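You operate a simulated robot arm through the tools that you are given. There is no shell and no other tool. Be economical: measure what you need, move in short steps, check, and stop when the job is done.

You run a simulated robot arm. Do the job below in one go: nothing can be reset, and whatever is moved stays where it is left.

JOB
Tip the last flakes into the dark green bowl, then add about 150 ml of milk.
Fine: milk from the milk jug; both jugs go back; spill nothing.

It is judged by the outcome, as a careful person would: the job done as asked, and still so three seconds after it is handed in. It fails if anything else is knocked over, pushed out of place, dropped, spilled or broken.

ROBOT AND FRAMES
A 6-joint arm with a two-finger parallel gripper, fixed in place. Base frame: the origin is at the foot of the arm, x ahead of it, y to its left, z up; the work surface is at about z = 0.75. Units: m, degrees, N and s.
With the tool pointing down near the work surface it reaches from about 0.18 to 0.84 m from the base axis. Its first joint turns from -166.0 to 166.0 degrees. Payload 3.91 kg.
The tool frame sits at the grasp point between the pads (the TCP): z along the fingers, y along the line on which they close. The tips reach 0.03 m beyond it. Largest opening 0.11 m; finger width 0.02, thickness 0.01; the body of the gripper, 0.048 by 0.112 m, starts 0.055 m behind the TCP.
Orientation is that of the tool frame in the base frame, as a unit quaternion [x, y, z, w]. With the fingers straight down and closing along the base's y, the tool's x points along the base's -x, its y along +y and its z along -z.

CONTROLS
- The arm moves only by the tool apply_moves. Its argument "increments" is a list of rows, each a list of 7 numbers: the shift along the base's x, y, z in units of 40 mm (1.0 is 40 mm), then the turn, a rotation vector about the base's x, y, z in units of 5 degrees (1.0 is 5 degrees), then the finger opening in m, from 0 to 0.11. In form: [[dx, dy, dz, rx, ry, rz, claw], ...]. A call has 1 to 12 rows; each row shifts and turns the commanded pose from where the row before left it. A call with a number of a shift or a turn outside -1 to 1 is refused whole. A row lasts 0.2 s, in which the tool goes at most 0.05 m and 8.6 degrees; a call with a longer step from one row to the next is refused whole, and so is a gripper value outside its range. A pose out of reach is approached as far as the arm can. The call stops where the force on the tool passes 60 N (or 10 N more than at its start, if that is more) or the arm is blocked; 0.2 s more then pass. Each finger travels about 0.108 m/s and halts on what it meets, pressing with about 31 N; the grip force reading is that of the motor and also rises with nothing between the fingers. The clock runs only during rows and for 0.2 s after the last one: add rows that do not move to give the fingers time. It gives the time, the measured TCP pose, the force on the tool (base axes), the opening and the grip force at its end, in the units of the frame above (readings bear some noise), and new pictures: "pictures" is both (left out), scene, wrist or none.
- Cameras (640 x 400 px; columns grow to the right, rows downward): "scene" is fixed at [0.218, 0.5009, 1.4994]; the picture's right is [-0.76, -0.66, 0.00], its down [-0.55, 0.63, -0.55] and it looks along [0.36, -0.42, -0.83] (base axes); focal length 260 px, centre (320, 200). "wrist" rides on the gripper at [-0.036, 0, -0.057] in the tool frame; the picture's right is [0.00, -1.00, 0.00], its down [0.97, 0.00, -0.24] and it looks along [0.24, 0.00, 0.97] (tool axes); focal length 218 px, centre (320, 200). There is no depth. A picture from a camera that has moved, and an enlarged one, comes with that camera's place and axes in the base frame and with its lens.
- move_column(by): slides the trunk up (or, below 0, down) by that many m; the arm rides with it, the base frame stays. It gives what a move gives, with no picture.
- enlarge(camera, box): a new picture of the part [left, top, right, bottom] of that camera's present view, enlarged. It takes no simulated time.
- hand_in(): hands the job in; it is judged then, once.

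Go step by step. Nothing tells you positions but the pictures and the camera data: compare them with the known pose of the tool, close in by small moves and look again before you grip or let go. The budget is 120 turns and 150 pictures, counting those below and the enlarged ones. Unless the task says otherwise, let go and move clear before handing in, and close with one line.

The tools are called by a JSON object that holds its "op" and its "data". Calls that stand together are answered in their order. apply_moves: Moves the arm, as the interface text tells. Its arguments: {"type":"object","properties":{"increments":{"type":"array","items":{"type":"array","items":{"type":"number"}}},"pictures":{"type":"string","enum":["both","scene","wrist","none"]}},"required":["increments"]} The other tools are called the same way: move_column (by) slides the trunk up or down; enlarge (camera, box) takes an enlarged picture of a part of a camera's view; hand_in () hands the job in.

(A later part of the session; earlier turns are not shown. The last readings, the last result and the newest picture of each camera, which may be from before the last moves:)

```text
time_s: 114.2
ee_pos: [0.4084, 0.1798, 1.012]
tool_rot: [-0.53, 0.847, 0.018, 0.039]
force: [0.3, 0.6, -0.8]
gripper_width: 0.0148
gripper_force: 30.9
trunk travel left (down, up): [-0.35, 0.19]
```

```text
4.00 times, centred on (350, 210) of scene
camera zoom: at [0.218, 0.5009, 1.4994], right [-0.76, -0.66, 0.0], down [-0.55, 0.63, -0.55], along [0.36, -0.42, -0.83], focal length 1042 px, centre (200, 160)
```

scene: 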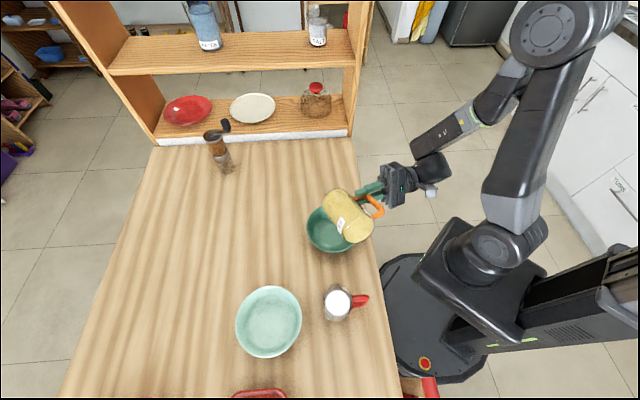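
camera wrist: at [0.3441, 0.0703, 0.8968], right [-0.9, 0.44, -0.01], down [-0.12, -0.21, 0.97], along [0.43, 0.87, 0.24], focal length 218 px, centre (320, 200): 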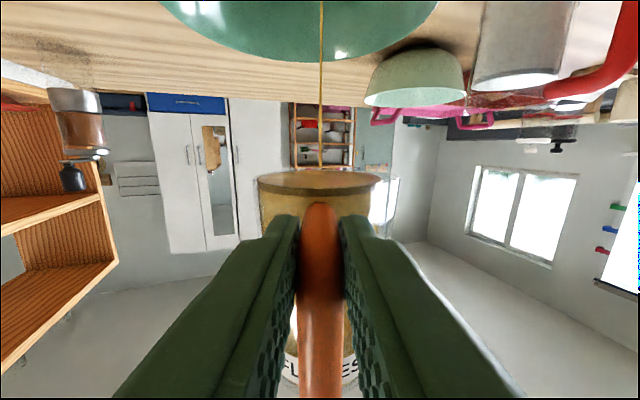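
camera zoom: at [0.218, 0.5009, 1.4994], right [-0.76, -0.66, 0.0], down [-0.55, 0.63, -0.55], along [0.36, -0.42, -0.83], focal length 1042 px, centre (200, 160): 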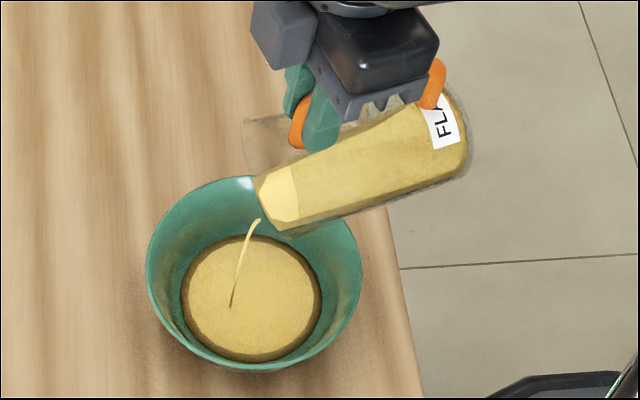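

The flakes flow at 85°, straight into the bowl's middle. I'll tilt on gradually to 100°.

{"op": "apply_moves", "data": {"increments": [[0.06, 0.12, 0, -0.447, 0.223, 0, 0], [0.06, 0.12, 0, -0.447, 0.223, 0, 0], [0.06, 0.12, 0, -0.447, 0.223, 0, 0], [0.06, 0.12, 0, -0.447, 0.223, 0, 0], [0.05, 0.11, 0, -0.447, 0.223, 0, 0], [0.05, 0.11, 0, -0.447, 0.223, 0, 0], [0, 0, 0, 0, 0, 0, 0], [0, 0, 0, 0, 0, 0, 0], [0, 0, 0, 0, 0, 0, 0], [0, 0, 0, 0, 0, 0, 0]], "pictures": "none"}}

{"op": "enlarge", "data": {"camera": "scene", "box": [270, 160, 430, 260]}}

```text
time_s: 116.4
ee_pos: [0.4222, 0.2083, 1.0123]
tool_rot: [-0.529, 0.844, -0.05, -0.073]
force: [-0.2, 0.1, -2.6]
gripper_width: 0.0148
gripper_force: 31.4
trunk travel left (down, up): [-0.35, 0.19]
```

```text
4.00 times, centred on (350, 210) of scene
camera zoom: at [0.218, 0.5009, 1.4994], right [-0.76, -0.66, 0.0], down [-0.55, 0.63, -0.55], along [0.36, -0.42, -0.83], focal length 1042 px, centre (200, 160)
```

zoom: 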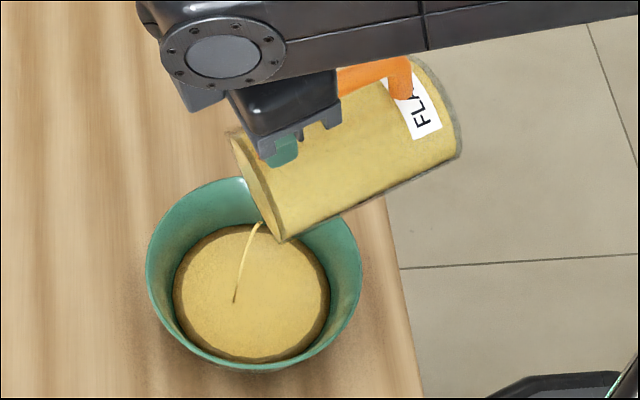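

The bowl level is rising well. I'll go on to 120° to empty the jug.

{"op": "apply_moves", "data": {"increments": [[0, 0, 0, 0, 0, 0, 0], [0, 0, 0, 0, 0, 0, 0], [0.06, 0.115, 0, -0.447, 0.223, 0, 0], [0.06, 0.115, 0, -0.447, 0.223, 0, 0], [0.06, 0.115, 0, -0.447, 0.223, 0, 0], [0.06, 0.115, 0, -0.447, 0.223, 0, 0], [0.06, 0.115, 0, -0.447, 0.223, 0, 0], [0.06, 0.115, 0, -0.447, 0.223, 0, 0], [0.06, 0.115, 0, -0.447, 0.223, 0, 0], [0.06, 0.115, 0, -0.447, 0.223, 0, 0], [0, 0, 0, 0, 0, 0, 0], [0, 0, 0, 0, 0, 0, 0]], "pictures": "none"}}

{"op": "apply_moves", "data": {"increments": [[0, 0, 0, 0, 0, 0, 0], [0, 0, 0, 0, 0, 0, 0], [0, 0, 0, 0, 0, 0, 0], [0, 0, 0, 0, 0, 0, 0], [0, 0, 0, 0, 0, 0, 0], [0, 0, 0, 0, 0, 0, 0], [0, 0, 0, 0, 0, 0, 0], [0, 0, 0, 0, 0, 0, 0], [0, 0, 0, 0, 0, 0, 0], [0, 0, 0, 0, 0, 0, 0]], "pictures": "none"}}

{"op": "enlarge", "data": {"camera": "scene", "box": [270, 160, 430, 260]}}

```text
time_s: 119.0
ee_pos: [0.4429, 0.2442, 1.0125]
tool_rot: [-0.513, 0.818, -0.139, -0.219]
force: [-0.3, -0.2, -0.6]
gripper_width: 0.0146
gripper_force: 31.1
trunk travel left (down, up): [-0.35, 0.19]
```

```text
time_s: 121.2
ee_pos: [0.4416, 0.2453, 1.012]
tool_rot: [-0.514, 0.818, -0.139, -0.218]
force: [-0.4, 0.1, -0.7]
gripper_width: 0.0147
gripper_force: 30.9
trunk travel left (down, up): [-0.35, 0.19]
```

```text
4.00 times, centred on (350, 210) of scene
camera zoom: at [0.218, 0.5009, 1.4994], right [-0.76, -0.66, 0.0], down [-0.55, 0.63, -0.55], along [0.36, -0.42, -0.83], focal length 1042 px, centre (200, 160)
```

zoom: 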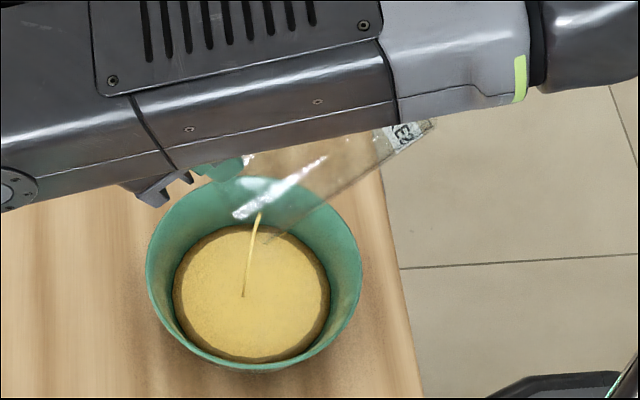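

The jug is now clear and empty. I'll tilt it back upright along the reverse path.

{"op": "apply_moves", "data": {"increments": [[0, 0, 0, 0, 0, 0, 0], [0, 0, 0, 0, 0, 0, 0], [-0.12, -0.23, 0, 0.895, -0.446, 0, 0], [-0.12, -0.23, 0, 0.895, -0.446, 0, 0], [-0.12, -0.23, 0, 0.895, -0.446, 0, 0], [-0.12, -0.23, 0, 0.895, -0.446, 0, 0], [-0.11, -0.23, 0, 0.895, -0.446, 0, 0], [-0.11, -0.23, 0, 0.895, -0.446, 0, 0], [-0.11, -0.23, 0, 0.895, -0.446, 0, 0], [-0.12, -0.24, 0, 0.895, -0.446, 0, 0], [-0.12, -0.24, 0.1, 0.895, -0.446, 0, 0], [-0.12, -0.24, 0.2, 0.895, -0.446, 0, 0]], "pictures": "none"}}

{"op": "apply_moves", "data": {"increments": [[-0.1, -0.2, 0.2, 0.895, -0.446, 0, 0], [-0.1, -0.2, 0.2, 0.895, -0.446, 0, 0], [0, 0, 0.1, 0.895, -0.446, 0, 0], [0, 0, 0.1, 0.895, -0.446, 0, 0], [0, 0, 0.1, 0.895, -0.446, 0, 0], [0, 0, 0.1, 0.895, -0.446, 0, 0], [0, 0, 0.1, 0.895, -0.446, 0, 0], [0, 0, 0.1, 0.895, -0.446, 0, 0], [0, 0, 0, 0.895, -0.446, 0, 0], [0, 0, 0, 0.895, -0.446, 0, 0], [0, 0, 0, 0.895, -0.446, 0, 0], [0, 0, 0, 0.895, -0.446, 0, 0]], "pictures": "none"}}

{"op": "apply_moves", "data": {"increments": [[0, 0, 0, 0.895, -0.446, 0, 0], [0, 0, 0, 0.895, -0.446, 0, 0], [0, 0, 0, 0, 0, 0, 0]], "pictures": "none"}}

{"op": "enlarge", "data": {"camera": "scene", "box": [270, 140, 430, 260]}}

```text
time_s: 123.8
ee_pos: [0.3921, 0.1518, 1.0248]
tool_rot: [-0.522, 0.835, 0.086, 0.15]
force: [0.1, 0.3, -1.2]
gripper_width: 0.0148
gripper_force: 31.5
trunk travel left (down, up): [-0.35, 0.19]
```

```text
time_s: 126.4
ee_pos: [0.3867, 0.1367, 1.0632]
tool_rot: [-0.405, 0.651, 0.332, 0.549]
force: [0.4, 0.4, -1.6]
gripper_width: 0.0147
gripper_force: 30.4
trunk travel left (down, up): [-0.35, 0.19]
```

```text
time_s: 127.2
ee_pos: [0.3854, 0.1369, 1.064]
tool_rot: [-0.373, 0.602, 0.366, 0.605]
force: [-0.5, 0.2, -0.9]
gripper_width: 0.0148
gripper_force: 30.8
trunk travel left (down, up): [-0.35, 0.19]
```

```text
3.33 times, centred on (350, 200) of scene
camera zoom: at [0.218, 0.5009, 1.4994], right [-0.76, -0.66, 0.0], down [-0.55, 0.63, -0.55], along [0.36, -0.42, -0.83], focal length 868 px, centre (220, 200)
```

zoom: 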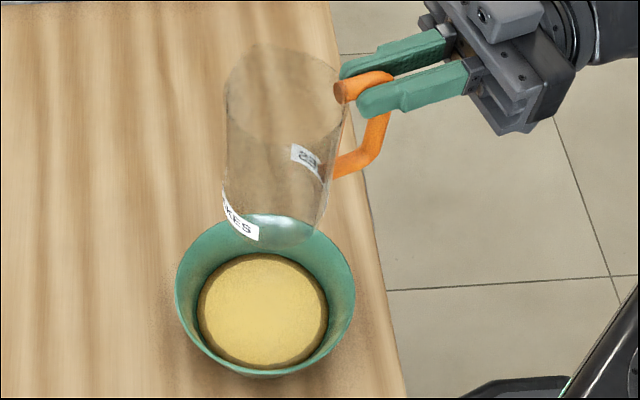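

The jug is empty and upright. I'll carry it back to its original spot.

{"op": "apply_moves", "data": {"increments": [[0.3, -0.27, 0, 0, 0, -0.5, 0], [0.32, -0.29, 0, 0, 0, -0.5, 0], [0.32, -0.29, 0, 0, 0, -0.5, 0], [0.32, -0.29, 0, 0, 0, -0.5, 0], [0.32, -0.29, -0.3, 0, 0, -0.5, 0], [0.32, -0.29, -0.5, 0, 0, -0.5, 0], [0.32, -0.29, -0.7, 0, 0, -0.5, 0], [0.32, -0.29, -0.7, 0, 0, -0.5, 0], [0.32, -0.29, -0.7, 0, 0, -0.5, 0], [0.3075, -0.2925, -0.7, 0, 0, -0.5, 0], [0, 0, -0.5, 0, 0, 0, 0], [0, 0, 0, 0, 0, 0, 0]], "pictures": "wrist"}}

{"op": "enlarge", "data": {"camera": "scene", "box": [290, 130, 420, 211]}}

```text
time_s: 129.8
ee_pos: [0.5124, 0.0198, 0.8994]
tool_rot: [-0.233, 0.668, 0.227, 0.669]
force: [-0.1, 0.8, -1.0]
gripper_width: 0.0147
gripper_force: 30.6
trunk travel left (down, up): [-0.35, 0.19]
camera wrist: at [0.4685, -0.0143, 0.936], right [0.61, -0.79, 0.01], down [-0.18, -0.16, -0.97], along [0.77, 0.59, -0.24], focal length 218 px, centre (320, 200)
```

wrist: 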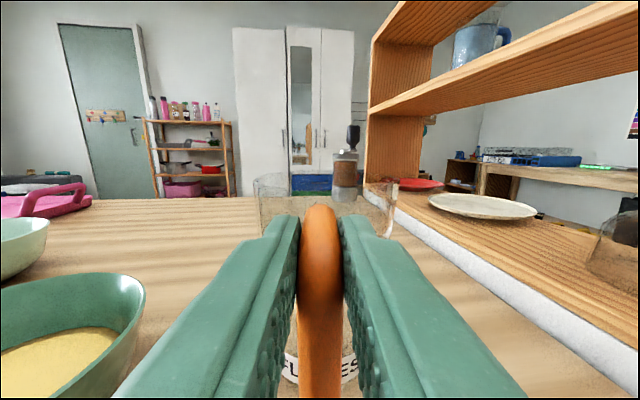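

```text
4.92 times, centred on (355, 170) of scene
camera zoom: at [0.218, 0.5009, 1.4994], right [-0.76, -0.66, 0.0], down [-0.55, 0.63, -0.55], along [0.36, -0.42, -0.83], focal length 1282 px, centre (148, 345)
```

zoom: 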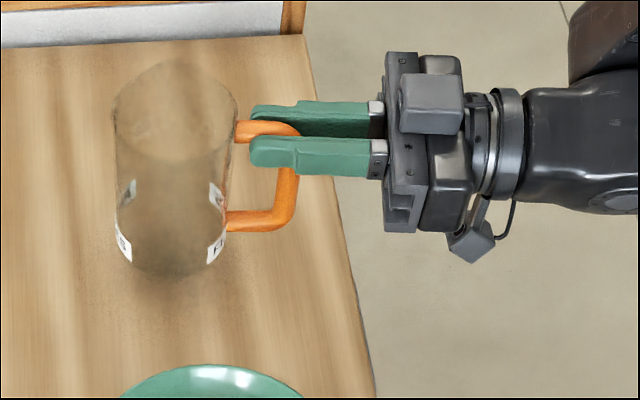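

{"op": "apply_moves", "data": {"increments": [[0, 0.03, -0.3, 0, 0, 0, 0], [0, 0, -0.3, 0, 0, 0, 0], [0, 0, -0.2, 0, 0, 0, 0], [0, 0, -0.08, 0, 0, 0, 0], [0, 0, -0.05, 0, 0, 0, 0], [0, 0, 0, 0, 0, 0, 0]], "pictures": "none"}}

{"op": "enlarge", "data": {"camera": "scene", "box": [290, 130, 420, 211]}}

```text
time_s: 131.2
ee_pos: [0.5132, 0.021, 0.8639]
tool_rot: [-0.234, 0.667, 0.226, 0.67]
force: [0.1, -2.9, 9.2]
gripper_width: 0.0144
gripper_force: 30.5
trunk travel left (down, up): [-0.35, 0.19]
```

```text
4.92 times, centred on (355, 170) of scene
camera zoom: at [0.218, 0.5009, 1.4994], right [-0.76, -0.66, 0.0], down [-0.55, 0.63, -0.55], along [0.36, -0.42, -0.83], focal length 1282 px, centre (148, 345)
```

zoom: 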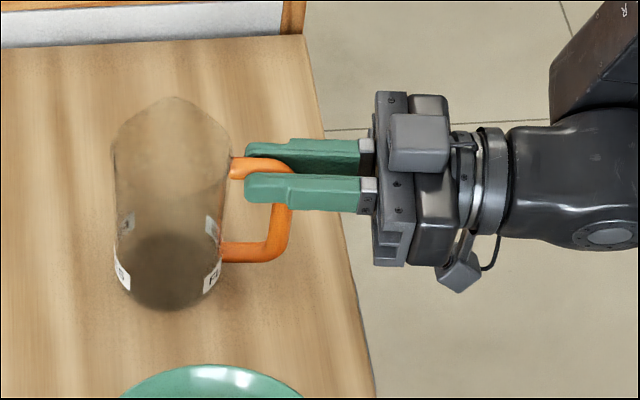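

It has touched the table (about 9 N). I'll release and back straight out.

{"op": "apply_moves", "data": {"increments": [[0, 0, 0.02, 0, 0, 0, 0.014], [0, 0, 0, 0, 0, 0, 0.03], [0, 0, 0, 0, 0, 0, 0.06], [0, 0, 0, 0, 0, 0, 0.07], [-0.3, -0.24, 0, 0, 0, 0, 0.07], [-0.5, -0.4, 0, 0, 0, 0, 0.07], [-0.6, -0.48, 0, 0, 0, 0, 0.07], [-0.6, -0.48, 0, 0, 0, 0, 0.07], [-0.3, -0.24, 0.3, 0, 0, 0, 0.07]]}}

{"op": "enlarge", "data": {"camera": "scene", "box": [270, 130, 400, 211]}}

```text
time_s: 133.2
ee_pos: [0.4213, -0.054, 0.8762]
tool_rot: [-0.233, 0.668, 0.226, 0.669]
force: [0.6, 0.0, 0.4]
gripper_width: 0.0699
gripper_force: 0.1
trunk travel left (down, up): [-0.35, 0.19]
camera wrist: at [0.3774, -0.0876, 0.9129], right [0.61, -0.79, 0.01], down [-0.18, -0.16, -0.97], along [0.77, 0.59, -0.24], focal length 218 px, centre (320, 200)
```

scene: 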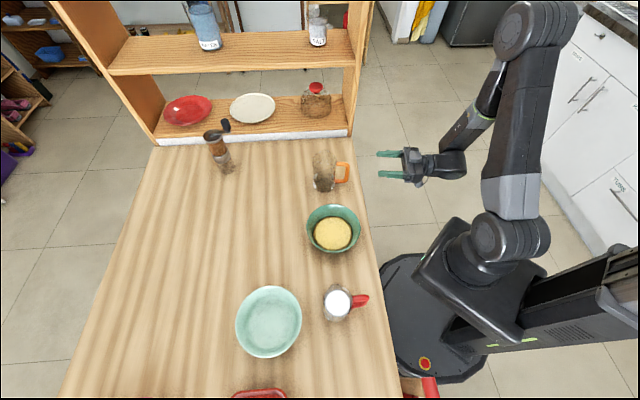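
wrist: 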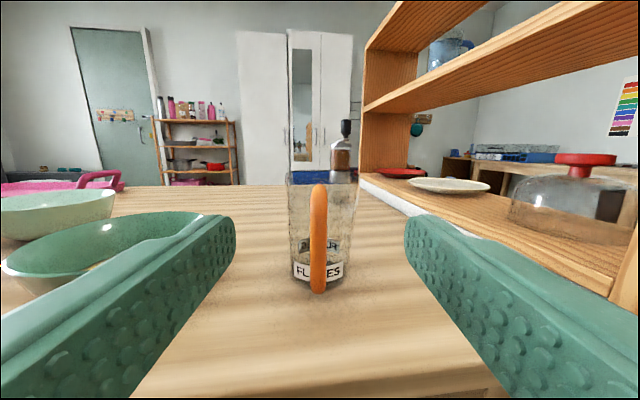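

```text
4.92 times, centred on (335, 170) of scene
camera zoom: at [0.218, 0.5009, 1.4994], right [-0.76, -0.66, 0.0], down [-0.55, 0.63, -0.55], along [0.36, -0.42, -0.83], focal length 1282 px, centre (246, 345)
```

zoom: 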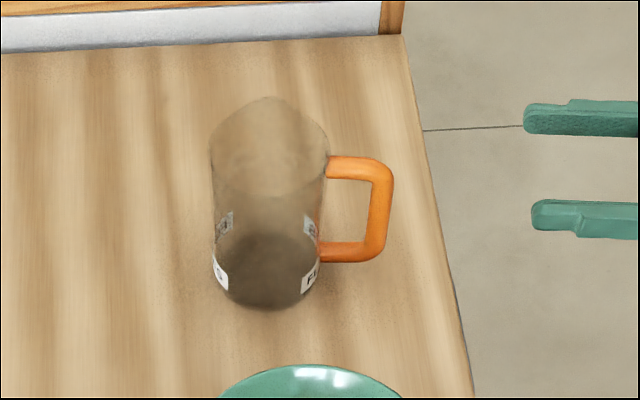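

The flakes jug is back in place and empty. Next is the milk jug, whose axis I estimate at (0.28, 0.36), with the handle towards the base. It's close in, so I'll come at the handle from 45° above.

{"op": "apply_moves", "data": {"increments": [[-0.3, 0, 0.5, -0.616, 0.788, 0, 0.07], [-0.3, 0, 0.5, -0.616, 0.788, 0, 0.07], [-0.3, 0.3, 0.5, -0.616, 0.788, 0, 0.07], [-0.3, 0.3, 0.5, -0.616, 0.788, 0, 0.07], [-0.3, 0.4, 0.5, -0.616, 0.788, 0, 0.07], [-0.3, 0.4, 0.5, -0.616, 0.788, 0, 0.07], [-0.3, 0.4, 0.5, -0.616, 0.788, 0, 0.07], [-0.3, 0.4, 0.5, -0.616, 0.788, 0, 0.07], [-0.3, 0.5, 0.5, -0.616, 0.788, 0, 0.07]], "pictures": "none"}}

{"op": "apply_moves", "data": {"increments": [[-0.5, 0.7, 0, 0, 0, 0.8, 0.07], [-0.6, 0.8, 0, 0, 0, 0.8, 0.07], [-0.6, 0.8, 0, 0, 0, 0, 0.07], [-0.6, 0.8, 0, 0, 0, 0, 0.07], [-0.6, 0.8, 0, 0, 0, 0, 0.07], [-0.5, 0.6, 0, 0, 0, 0, 0.07]]}}

```text
time_s: 135.2
ee_pos: [0.3379, 0.0374, 0.9959]
tool_rot: [-0.275, 0.905, 0.143, 0.292]
force: [-0.8, -1.1, 0.3]
gripper_width: 0.0701
gripper_force: 0.0
trunk travel left (down, up): [-0.35, 0.19]
stopped in row 9: the arm was blocked; the commanded pose is now the measured one
```

```text
time_s: 136.6
ee_pos: [0.2012, 0.2157, 0.9974]
tool_rot: [-0.339, 0.882, 0.162, 0.286]
force: [0.0, -0.5, 0.6]
gripper_width: 0.0697
gripper_force: 0.1
trunk travel left (down, up): [-0.35, 0.19]
camera wrist: at [0.2018, 0.2074, 1.0654], right [0.69, -0.72, -0.09], down [-0.68, -0.6, -0.41], along [0.24, 0.34, -0.91], focal length 218 px, centre (320, 200)
```

scene: 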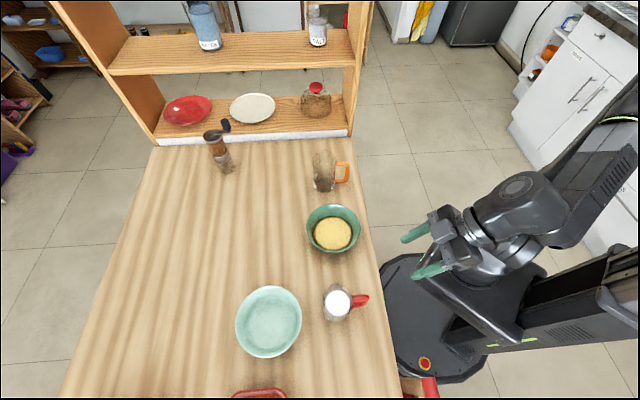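
wrist: 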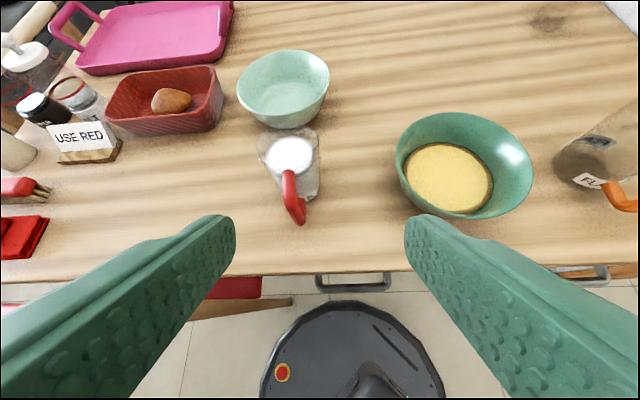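

The arm was briefly blocked, so the tool is slightly rolled (about 8°). There's also a sign on the table reading "USE RED"; I'll look at that and at the jug more closely.

{"op": "enlarge", "data": {"camera": "wrist", "box": [0, 0, 240, 260]}}

{"op": "enlarge", "data": {"camera": "wrist", "box": [230, 110, 350, 240]}}

```text
1.54 times, centred on (120, 130) of wrist
camera zoom: at [0.2018, 0.2074, 1.0654], right [0.69, -0.72, -0.09], down [-0.68, -0.6, -0.41], along [0.24, 0.34, -0.91], focal length 336 px, centre (628, 308)
```

zoom: 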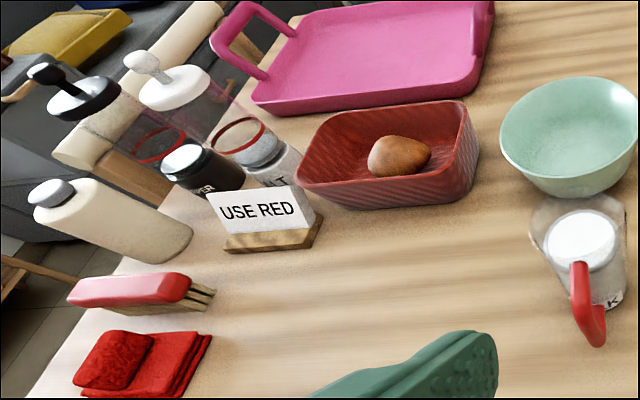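

```text
3.08 times, centred on (290, 175) of wrist
camera zoom: at [0.2018, 0.2074, 1.0654], right [0.69, -0.72, -0.09], down [-0.68, -0.6, -0.41], along [0.24, 0.34, -0.91], focal length 672 px, centre (412, 277)
```

zoom: 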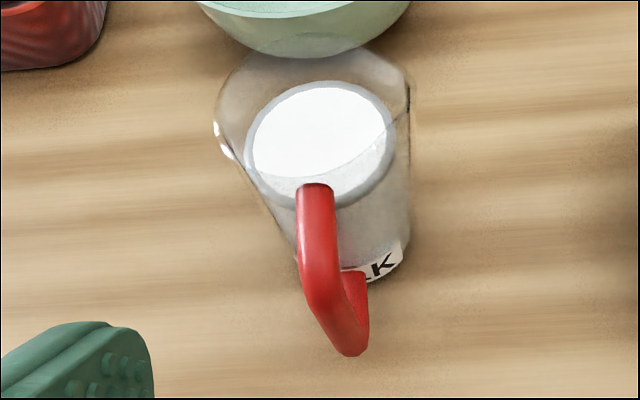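

The sign is just background, and the milk jug is clearly labelled. The handle corner is near (0.229, 0.304, 0.868), with the handle azimuth about 50°. I'll correct the roll and move to 8 cm short of it.

{"op": "apply_moves", "data": {"increments": [[0, 0, 0, -0.34, -0.413, 0.676, 0.07], [0, 0, 0, -0.34, -0.413, 0.676, 0.07], [0, 0.3, -0.3, 0, 0, 0, 0.07], [-0.05, 0.4, -0.5, 0, 0, 0, 0.07], [-0.05, 0.5, -0.5, 0, 0, 0, 0.07], [0, 0.05, -0.3, 0, 0, 0, 0.07], [0, 0, 0, 0, 0, 0, 0.07]]}}

{"op": "enlarge", "data": {"camera": "scene", "box": [300, 250, 440, 350]}}

```text
time_s: 138.2
ee_pos: [0.1963, 0.2672, 0.9343]
tool_rot: [-0.402, 0.855, 0.141, 0.296]
force: [-1.0, 0.3, -0.4]
gripper_width: 0.0701
gripper_force: 0.0
trunk travel left (down, up): [-0.35, 0.19]
camera wrist: at [0.1935, 0.2627, 1.0022], right [0.77, -0.64, 0.0], down [-0.58, -0.7, -0.41], along [0.26, 0.32, -0.91], focal length 218 px, centre (320, 200)
```

scene: 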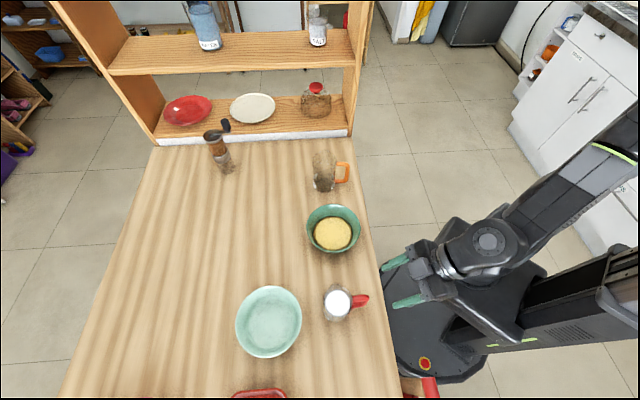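
wrist: 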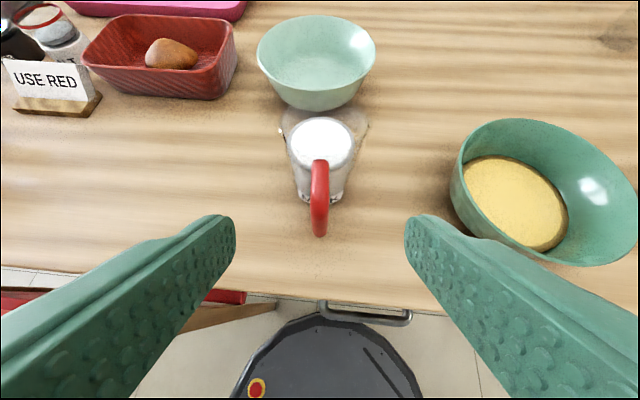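

```text
4.00 times, centred on (370, 300) of scene
camera zoom: at [0.218, 0.5009, 1.4994], right [-0.76, -0.66, 0.0], down [-0.55, 0.63, -0.55], along [0.36, -0.42, -0.83], focal length 1042 px, centre (120, -200)
```

zoom: 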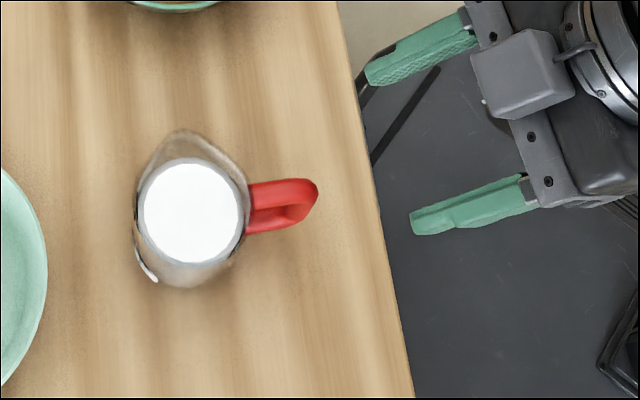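

The handle lies exactly in the tool's plane. I'll advance along the tool axis onto the handle corner in two steps, checking midway.

{"op": "apply_moves", "data": {"increments": [[0.18, 0.205, -0.365, 0, 0, 0, 0.07], [0.18, 0.205, -0.365, 0, 0, 0, 0.07], [0.18, 0.205, -0.365, 0, 0, 0, 0.07], [0, 0, 0, 0, 0, 0, 0.07]]}}

{"op": "enlarge", "data": {"camera": "scene", "box": [300, 250, 440, 350]}}

```text
time_s: 139.2
ee_pos: [0.2168, 0.2929, 0.8952]
tool_rot: [-0.402, 0.855, 0.139, 0.296]
force: [0.3, -0.7, -0.5]
gripper_width: 0.0699
gripper_force: 0.0
out of reach, approached as far as the arm can: row 2
trunk travel left (down, up): [-0.35, 0.19]
camera wrist: at [0.2134, 0.2883, 0.9628], right [0.77, -0.64, 0.0], down [-0.58, -0.7, -0.41], along [0.26, 0.32, -0.91], focal length 218 px, centre (320, 200)
```

scene: 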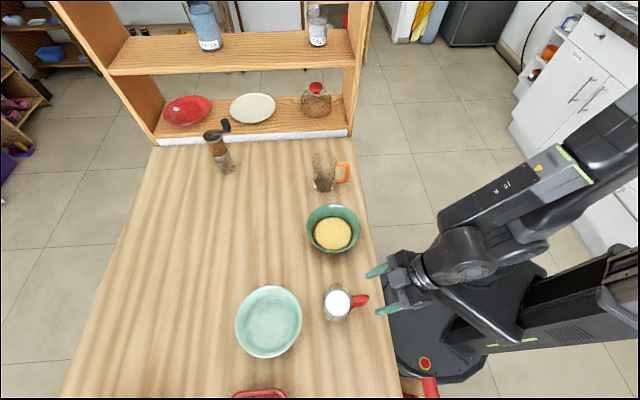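
wrist: 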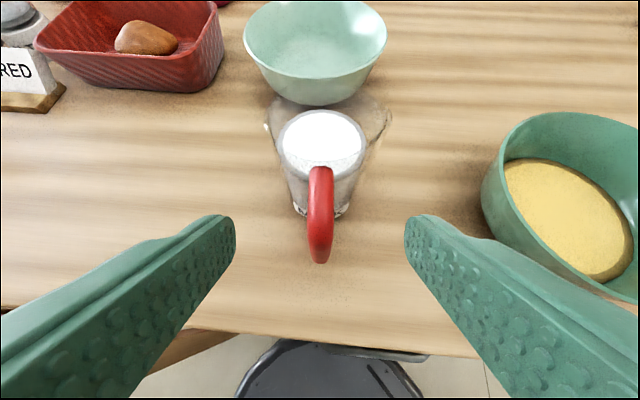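

```text
4.00 times, centred on (370, 300) of scene
camera zoom: at [0.218, 0.5009, 1.4994], right [-0.76, -0.66, 0.0], down [-0.55, 0.63, -0.55], along [0.36, -0.42, -0.83], focal length 1042 px, centre (120, -200)
```

zoom: 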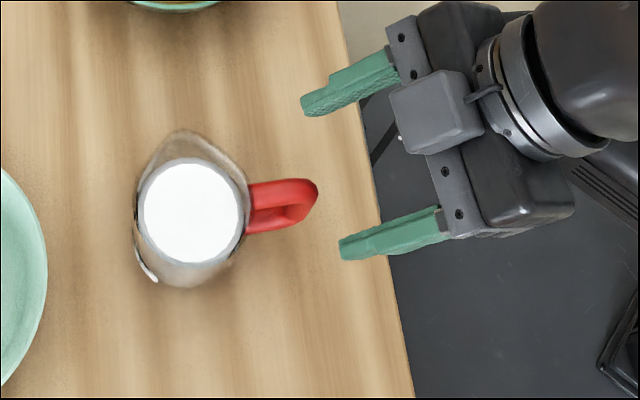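

I'm close to the arm's inner reach limit here. Raising the trunk moves the shoulder away, so I'll do that and come down again.

{"op": "move_column", "data": {"by": 0.15}}

{"op": "apply_moves", "data": {"increments": [[0, 0, -0.7, 0, 0, 0, 0.07], [0, 0, -0.7, 0, 0, 0, 0.07], [0, 0, -0.7, 0, 0, 0, 0.07], [0, 0, -0.7, 0, 0, 0, 0.07], [0, 0, -0.7, 0, 0, 0, 0.07], [0, 0, -0.2, 0, 0, 0, 0.07], [0, 0, 0, 0, 0, 0, 0.07]], "pictures": "scene"}}

```text
time_s: 140.9
ee_pos: [0.2159, 0.2932, 1.0444]
tool_rot: [-0.402, 0.855, 0.138, 0.297]
force: [0.2, 0.4, 0.0]
gripper_width: 0.07
gripper_force: 0.1
trunk travel left (down, up): [-0.5, 0.04]
```

```text
time_s: 142.5
ee_pos: [0.2005, 0.3199, 0.9572]
tool_rot: [-0.406, 0.855, 0.127, 0.298]
force: [0.3, 0.2, 0.0]
gripper_width: 0.0699
gripper_force: 0.1
out of reach, approached as far as the arm can: row 1, 2, 3, 4, 5, 6
trunk travel left (down, up): [-0.5, 0.04]
```

scene: 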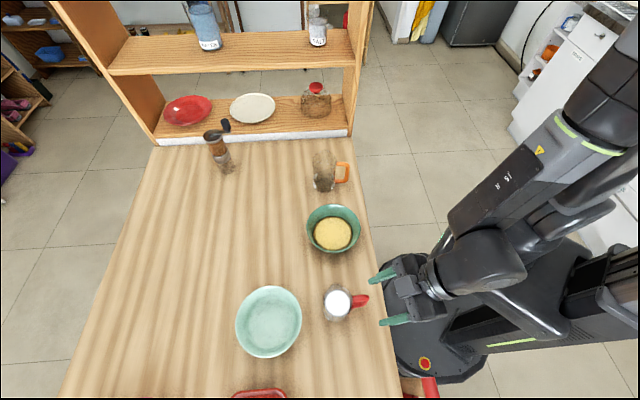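

Raising the trunk made it worse, so I'll go the other way: lift clear, lower the trunk below its original height, and retry.

{"op": "apply_moves", "data": {"increments": [[0, 0, 0.8, 0, 0, 0, 0.07], [0, 0, 0.8, 0, 0, 0, 0.07], [0, 0, 0.8, 0, 0, 0, 0.07], [0, 0, 0.8, 0, 0, 0, 0.07], [0, 0, 0.8, 0, 0, 0, 0.07], [0, 0, 0.8, 0, 0, 0, 0.07], [0, 0, 0.8, 0, 0, 0, 0.07]], "pictures": "none"}}

{"op": "move_column", "data": {"by": -0.15}}

```text
time_s: 144.1
ee_pos: [0.1965, 0.3214, 1.1844]
tool_rot: [-0.404, 0.854, 0.14, 0.296]
force: [0.7, 0.2, -0.6]
gripper_width: 0.0701
gripper_force: 0.0
trunk travel left (down, up): [-0.5, 0.04]
```

```text
time_s: 145.9
ee_pos: [0.1971, 0.3216, 1.0346]
tool_rot: [-0.402, 0.855, 0.139, 0.297]
force: [0.5, 0.5, -0.2]
gripper_width: 0.0699
gripper_force: 0.0
trunk travel left (down, up): [-0.35, 0.19]
```

{"op": "apply_moves", "data": {"increments": [[0, -0.4, 0.6, 0, 0, 0, 0.07], [0, -0.4, 0.6, 0, 0, 0, 0.07], [0, -0.4, 0.6, 0, 0, 0, 0.07], [0, -0.1, 0.6, 0, 0, 0, 0.07]], "pictures": "none"}}

{"op": "move_column", "data": {"by": -0.15}}

{"op": "apply_moves", "data": {"increments": [[0, 0, -0.4, 0, 0, 0, 0.07], [0, 0, -0.4, 0, 0, 0, 0.07], [0, 0, -0.4, 0, 0, 0, 0.07], [0, 0, 0, 0, 0, 0, 0.07]], "pictures": "scene"}}

```text
time_s: 146.9
ee_pos: [0.1976, 0.269, 1.1301]
tool_rot: [-0.403, 0.855, 0.139, 0.296]
force: [-0.4, 1.0, -0.3]
gripper_width: 0.0701
gripper_force: 0.0
trunk travel left (down, up): [-0.35, 0.19]
```

```text
time_s: 148.6
ee_pos: [0.1971, 0.2695, 0.979]
tool_rot: [-0.401, 0.855, 0.139, 0.297]
force: [0.6, 0.6, 0.7]
gripper_width: 0.0698
gripper_force: 0.1
trunk travel left (down, up): [-0.2, 0.34]
```

```text
time_s: 149.6
ee_pos: [0.198, 0.2684, 0.9322]
tool_rot: [-0.402, 0.855, 0.14, 0.296]
force: [0.5, -1.0, -0.3]
gripper_width: 0.0701
gripper_force: 0.1
trunk travel left (down, up): [-0.2, 0.34]
```

scene: 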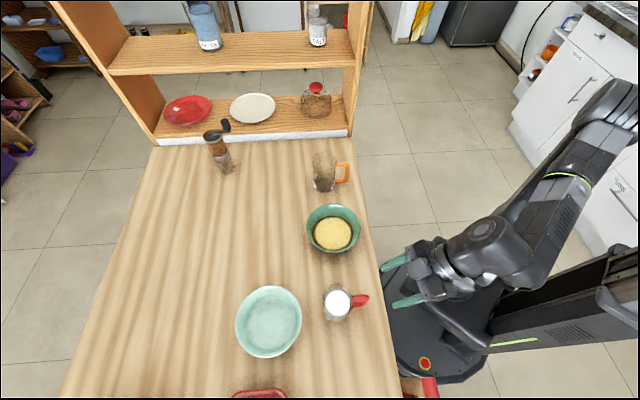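

With the trunk lower this pose is comfortable. I'll advance onto the handle corner.

{"op": "apply_moves", "data": {"increments": [[0.2, 0.24, -0.42, 0, 0, 0, 0.07], [0.2, 0.24, -0.42, 0, 0, 0, 0.07], [0.2, 0.24, -0.42, 0, 0, 0, 0.07], [0.2, 0.24, -0.42, 0, 0, 0, 0.07], [0, 0, 0, 0, 0, 0, 0.07]]}}

{"op": "enlarge", "data": {"camera": "scene", "box": [310, 260, 430, 340]}}

```text
time_s: 150.8
ee_pos: [0.2298, 0.3065, 0.8629]
tool_rot: [-0.402, 0.855, 0.139, 0.297]
force: [0.2, 0.4, 1.0]
gripper_width: 0.07
gripper_force: 0.0
trunk travel left (down, up): [-0.2, 0.34]
camera wrist: at [0.2268, 0.3019, 0.9317], right [0.77, -0.64, 0.0], down [-0.58, -0.7, -0.41], along [0.26, 0.32, -0.91], focal length 218 px, centre (320, 200)
```

scene: 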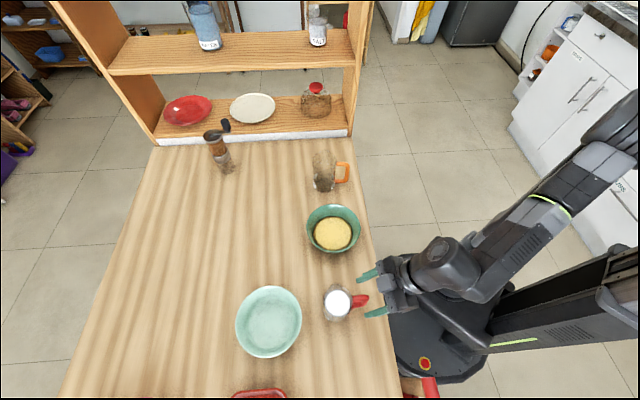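
wrist: 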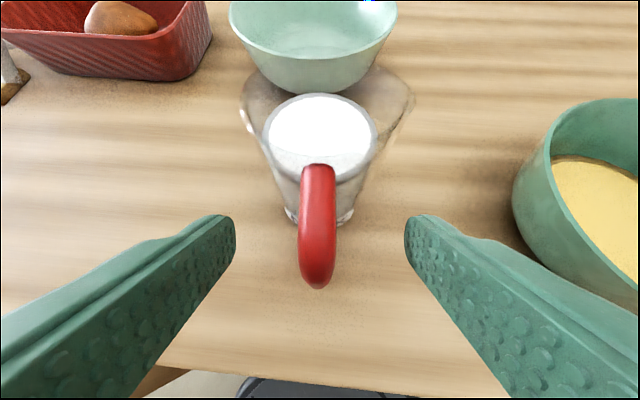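

```text
5.00 times, centred on (370, 300) of scene
camera zoom: at [0.218, 0.5009, 1.4994], right [-0.76, -0.66, 0.0], down [-0.55, 0.63, -0.55], along [0.36, -0.42, -0.83], focal length 1302 px, centre (70, -300)
```

zoom: 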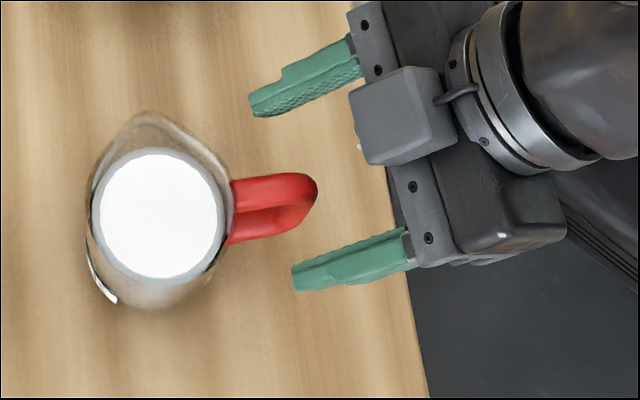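

The handle bar is centred between the pads and the TCP is at the corner. I'll nudge in slightly and close.

{"op": "apply_moves", "data": {"increments": [[0.06, 0.08, 0.07, 0, 0, 0, 0.07], [0, 0, 0, 0, 0, 0, 0.04], [0, 0, 0, 0, 0, 0, 0.025], [0, 0, 0, 0, 0, 0, 0], [0, 0, 0, 0, 0, 0, 0], [0, 0, 0, 0, 0, 0, 0], [0, 0, 0, 0, 0, 0, 0]]}}

{"op": "enlarge", "data": {"camera": "scene", "box": [310, 260, 430, 340]}}

```text
time_s: 152.4
ee_pos: [0.2318, 0.3093, 0.867]
tool_rot: [-0.402, 0.855, 0.14, 0.297]
force: [1.8, 1.2, 0.4]
gripper_width: 0.0138
gripper_force: 31.2
trunk travel left (down, up): [-0.2, 0.34]
camera wrist: at [0.2287, 0.3052, 0.9349], right [0.77, -0.64, 0.0], down [-0.58, -0.7, -0.41], along [0.26, 0.32, -0.91], focal length 218 px, centre (320, 200)
```

scene: 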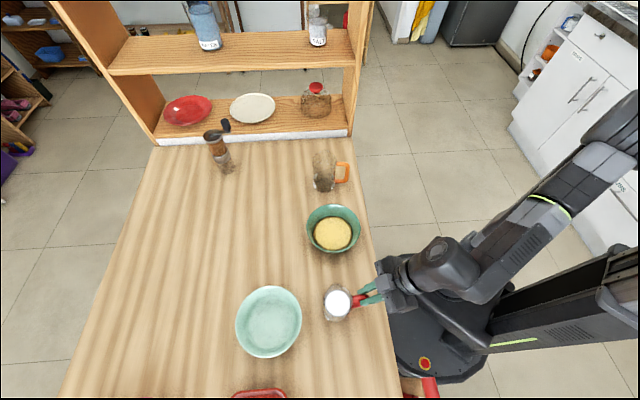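
wrist: 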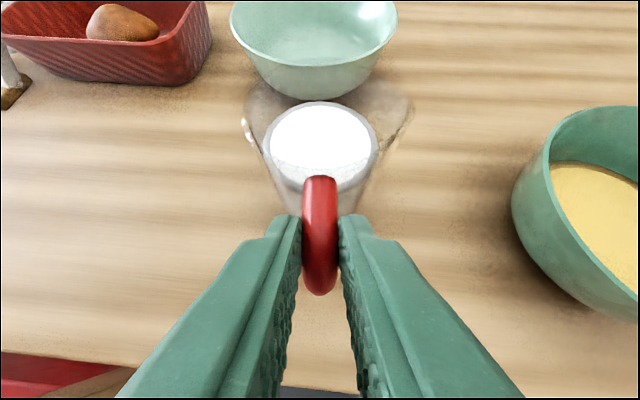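

```text
5.00 times, centred on (370, 300) of scene
camera zoom: at [0.218, 0.5009, 1.4994], right [-0.76, -0.66, 0.0], down [-0.55, 0.63, -0.55], along [0.36, -0.42, -0.83], focal length 1302 px, centre (70, -300)
```

zoom: 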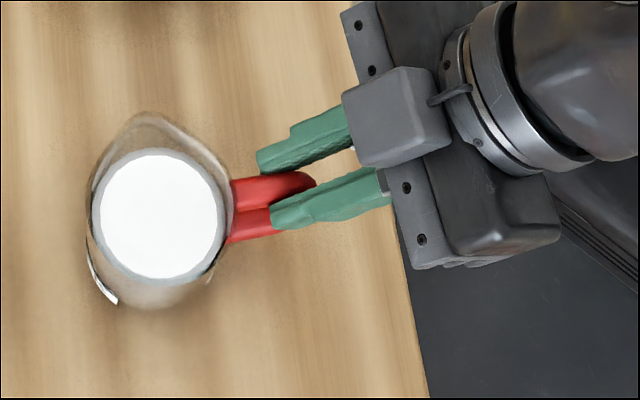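

The grip is on at 14 mm opening. I'll lift slowly and watch for sagging.

{"op": "apply_moves", "data": {"increments": [[0, 0, 0.05, 0, 0, 0, 0], [0, 0, 0.1, 0, 0, 0, 0], [0, 0, 0.15, 0, 0, 0, 0], [0, 0, 0.2, 0, 0, 0, 0], [0, 0, 0.2, 0, 0, 0, 0], [0, 0, 0, 0, 0, 0, 0], [0, 0, 0, 0, 0, 0, 0]]}}

{"op": "enlarge", "data": {"camera": "scene", "box": [310, 260, 430, 340]}}

```text
time_s: 154.0
ee_pos: [0.2318, 0.3098, 0.894]
tool_rot: [-0.402, 0.855, 0.139, 0.297]
force: [0.4, 0.6, -3.0]
gripper_width: 0.014
gripper_force: 31.1
trunk travel left (down, up): [-0.2, 0.34]
camera wrist: at [0.2285, 0.3056, 0.9622], right [0.77, -0.64, 0.0], down [-0.58, -0.7, -0.41], along [0.26, 0.32, -0.91], focal length 218 px, centre (320, 200)
```

scene: 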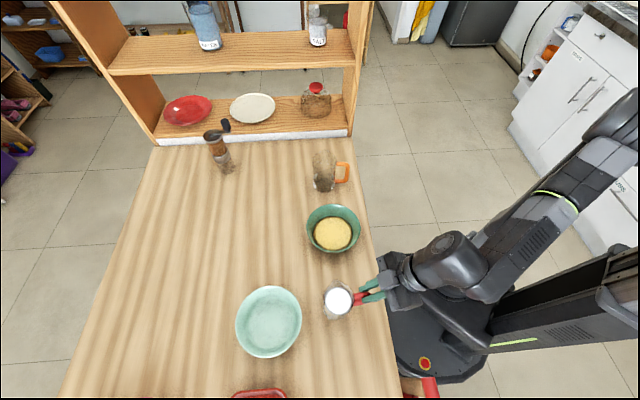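
wrist: 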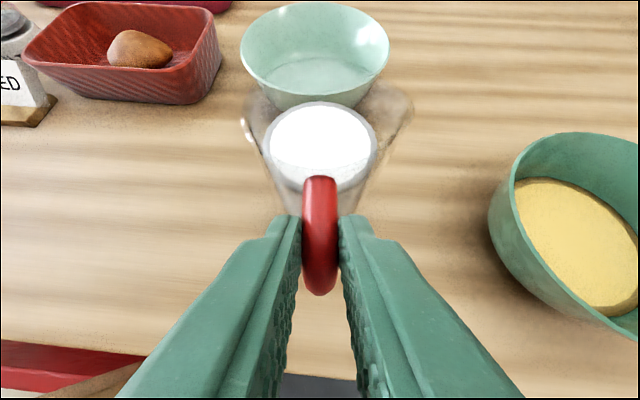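

```text
5.00 times, centred on (370, 300) of scene
camera zoom: at [0.218, 0.5009, 1.4994], right [-0.76, -0.66, 0.0], down [-0.55, 0.63, -0.55], along [0.36, -0.42, -0.83], focal length 1302 px, centre (70, -300)
```

zoom: 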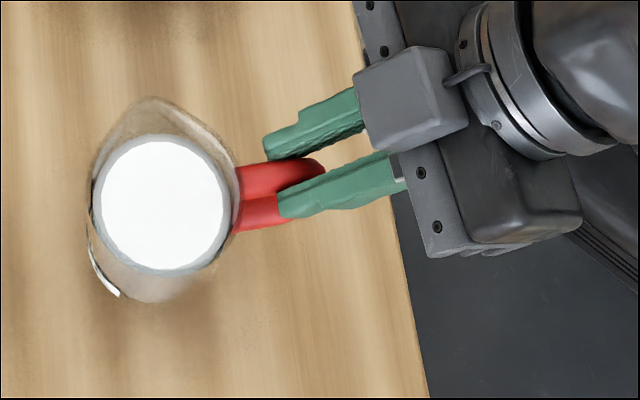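

There's no slip: the jug sits identically in the wrist view. I'll raise the trunk back to its original height, since the pouring poses were proven there, and take a few force readings to get the full weight.

{"op": "move_column", "data": {"by": 0.15}}

{"op": "apply_moves", "data": {"increments": [[0, 0, 0, 0, 0, 0, 0]], "pictures": "none"}}

{"op": "apply_moves", "data": {"increments": [[0, 0, 0, 0, 0, 0, 0]], "pictures": "none"}}

{"op": "apply_moves", "data": {"increments": [[0, 0, 0, 0, 0, 0, 0]], "pictures": "none"}}

{"op": "apply_moves", "data": {"increments": [[0, 0, 0, 0, 0, 0, 0]], "pictures": "none"}}

{"op": "apply_moves", "data": {"increments": [[0, 0, 0, 0, 0, 0, 0]], "pictures": "none"}}

{"op": "apply_moves", "data": {"increments": [[0, 0, 0, 0, 0, 0, 0]], "pictures": "none"}}

{"op": "apply_moves", "data": {"increments": [[0, 0, 0, 0, 0, 0, 0]], "pictures": "wrist"}}

{"op": "enlarge", "data": {"camera": "scene", "box": [300, 210, 440, 310]}}

```text
time_s: 155.8
ee_pos: [0.2311, 0.3114, 1.0437]
tool_rot: [-0.402, 0.855, 0.139, 0.296]
force: [-0.4, 0.5, -3.7]
gripper_width: 0.0141
gripper_force: 30.6
trunk travel left (down, up): [-0.35, 0.19]
```

```text
time_s: 156.2
ee_pos: [0.2304, 0.3102, 1.045]
tool_rot: [-0.402, 0.855, 0.139, 0.297]
force: [-0.3, -0.3, -4.1]
gripper_width: 0.0141
gripper_force: 31.0
trunk travel left (down, up): [-0.35, 0.19]
```

```text
time_s: 156.6
ee_pos: [0.2317, 0.31, 1.0445]
tool_rot: [-0.402, 0.855, 0.139, 0.298]
force: [0.4, -0.3, -3.4]
gripper_width: 0.014
gripper_force: 30.6
trunk travel left (down, up): [-0.35, 0.19]
```

```text
time_s: 157.0
ee_pos: [0.2317, 0.3096, 1.045]
tool_rot: [-0.402, 0.855, 0.139, 0.297]
force: [-0.6, 0.0, -3.6]
gripper_width: 0.0142
gripper_force: 30.9
trunk travel left (down, up): [-0.35, 0.19]
```

```text
time_s: 157.4
ee_pos: [0.231, 0.3097, 1.0449]
tool_rot: [-0.402, 0.855, 0.138, 0.297]
force: [-0.7, 1.1, -2.8]
gripper_width: 0.014
gripper_force: 31.0
trunk travel left (down, up): [-0.35, 0.19]
```

```text
time_s: 157.8
ee_pos: [0.2314, 0.3095, 1.0433]
tool_rot: [-0.402, 0.854, 0.139, 0.298]
force: [1.6, 0.4, -3.3]
gripper_width: 0.014
gripper_force: 30.9
trunk travel left (down, up): [-0.35, 0.19]
```

```text
time_s: 158.2
ee_pos: [0.2306, 0.3098, 1.0449]
tool_rot: [-0.402, 0.855, 0.14, 0.297]
force: [-0.8, -0.6, -3.0]
gripper_width: 0.014
gripper_force: 31.0
trunk travel left (down, up): [-0.35, 0.19]
```

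```text
time_s: 158.6
ee_pos: [0.2307, 0.3105, 1.0434]
tool_rot: [-0.402, 0.855, 0.139, 0.297]
force: [0.2, -0.4, -2.9]
gripper_width: 0.0139
gripper_force: 31.4
trunk travel left (down, up): [-0.35, 0.19]
camera wrist: at [0.2285, 0.3056, 1.1121], right [0.77, -0.64, 0.0], down [-0.58, -0.7, -0.41], along [0.26, 0.32, -0.91], focal length 218 px, centre (320, 200)
```

wrist: 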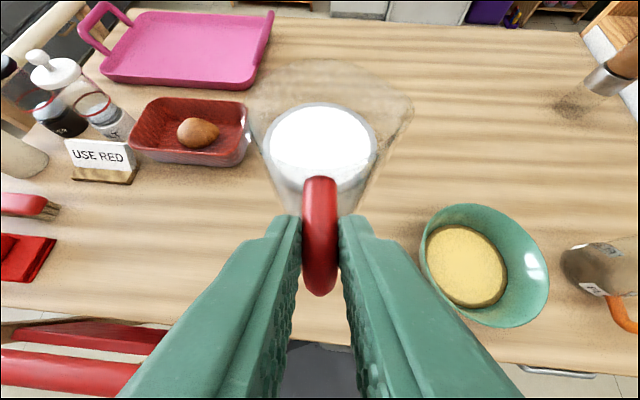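

```text
4.00 times, centred on (370, 260) of scene
camera zoom: at [0.218, 0.5009, 1.4994], right [-0.76, -0.66, 0.0], down [-0.55, 0.63, -0.55], along [0.36, -0.42, -0.83], focal length 1042 px, centre (120, -40)
```

zoom: 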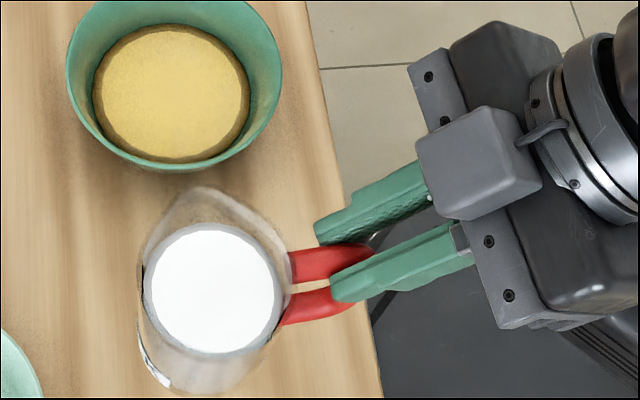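

The full weight is about 3.35 N, so I need about 1.5 N less for 150 ml. I'll carry the jug upright to the pouring position beside the bowl, gently.

{"op": "apply_moves", "data": {"increments": [[0.1, -0.14, 0, 0, 0, 0.1, 0], [0.2, -0.28, 0, 0, 0, 0.2, 0], [0.3, -0.41, 0, 0, 0, 0.25, 0], [0.36, -0.49, 0, 0, 0, 0.25, 0], [0.4, -0.55, 0, 0, 0, 0.3, 0], [0.4, -0.55, 0, 0, 0, 0.3, 0], [0.4, -0.55, 0, 0, 0, 0.3, 0], [0.4, -0.55, 0, 0, 0, 0.3, 0], [0.36, -0.49, 0, 0, 0, 0.25, 0], [0.3, -0.41, 0, 0, 0, 0.2, 0], [0.2, -0.28, 0, 0, 0, 0.1, 0], [0.17, -0.22, 0, 0, 0, 0.05, 0]], "pictures": "wrist"}}

{"op": "enlarge", "data": {"camera": "scene", "box": [270, 150, 430, 260]}}

```text
time_s: 161.2
ee_pos: [0.3743, 0.1128, 1.0436]
tool_rot: [-0.497, 0.803, 0.172, 0.28]
force: [0.7, 0.2, -2.9]
gripper_width: 0.0138
gripper_force: 30.4
trunk travel left (down, up): [-0.35, 0.19]
camera wrist: at [0.3732, 0.1072, 1.1119], right [0.89, -0.45, 0.0], down [-0.41, -0.81, -0.41], along [0.19, 0.37, -0.91], focal length 218 px, centre (320, 200)
```

wrist: 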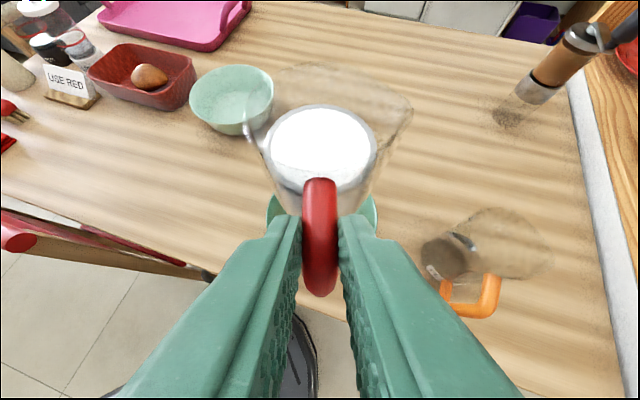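

```text
3.64 times, centred on (350, 205) of scene
camera zoom: at [0.218, 0.5009, 1.4994], right [-0.76, -0.66, 0.0], down [-0.55, 0.63, -0.55], along [0.36, -0.42, -0.83], focal length 947 px, centre (211, 182)
```

zoom: 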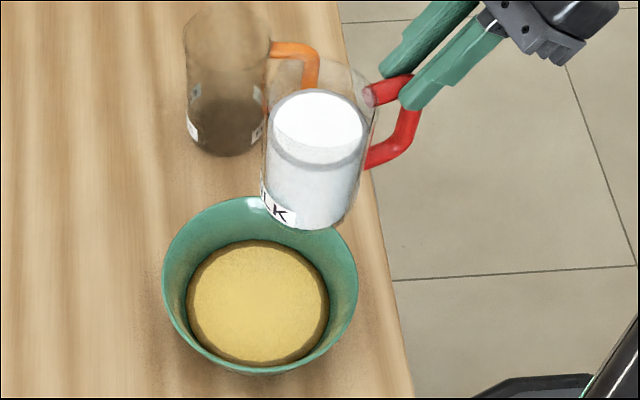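

The milk jug is in place. I'll tilt forward to 45°, below the expected pouring onset, and check.

{"op": "apply_moves", "data": {"increments": [[0, 0, 0, -0.895, 0.446, 0, 0], [0, 0, 0, -0.895, 0.446, 0, 0], [0, 0, 0, -0.895, 0.446, 0, 0], [0, 0, 0, -0.895, 0.446, 0, 0], [0, 0, -0.1, -0.895, 0.446, 0, 0], [0, 0, -0.2, -0.895, 0.446, 0, 0], [0, 0, -0.2, -0.895, 0.446, 0, 0], [0, 0, -0.2, -0.895, 0.446, 0, 0], [0, 0, -0.3, -0.895, 0.446, 0, 0], [0, 0, 0, 0, 0, 0, 0]], "pictures": "wrist"}}

{"op": "enlarge", "data": {"camera": "scene", "box": [270, 160, 430, 260]}}

```text
time_s: 163.4
ee_pos: [0.375, 0.1119, 1.0045]
tool_rot: [-0.526, 0.849, -0.032, -0.05]
force: [0.6, 1.3, -3.0]
gripper_width: 0.0139
gripper_force: 30.8
trunk travel left (down, up): [-0.35, 0.19]
camera wrist: at [0.3959, 0.1522, 1.0576], right [0.89, -0.45, 0.0], down [-0.42, -0.84, 0.35], along [-0.16, -0.32, -0.94], focal length 218 px, centre (320, 200)
```

wrist: 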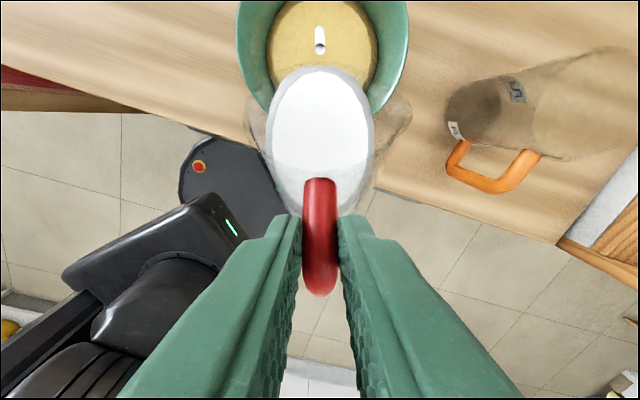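

```text
4.00 times, centred on (350, 210) of scene
camera zoom: at [0.218, 0.5009, 1.4994], right [-0.76, -0.66, 0.0], down [-0.55, 0.63, -0.55], along [0.36, -0.42, -0.83], focal length 1042 px, centre (200, 160)
```

zoom: 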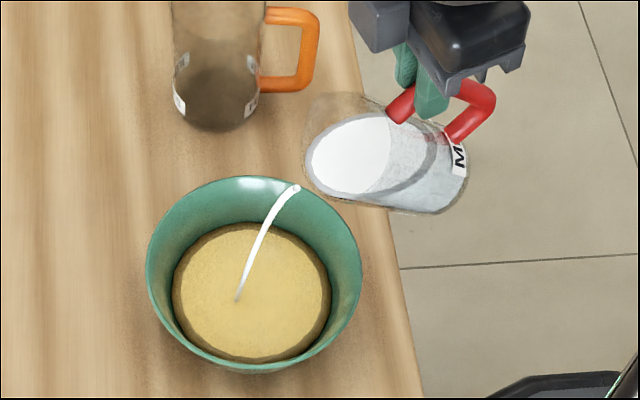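

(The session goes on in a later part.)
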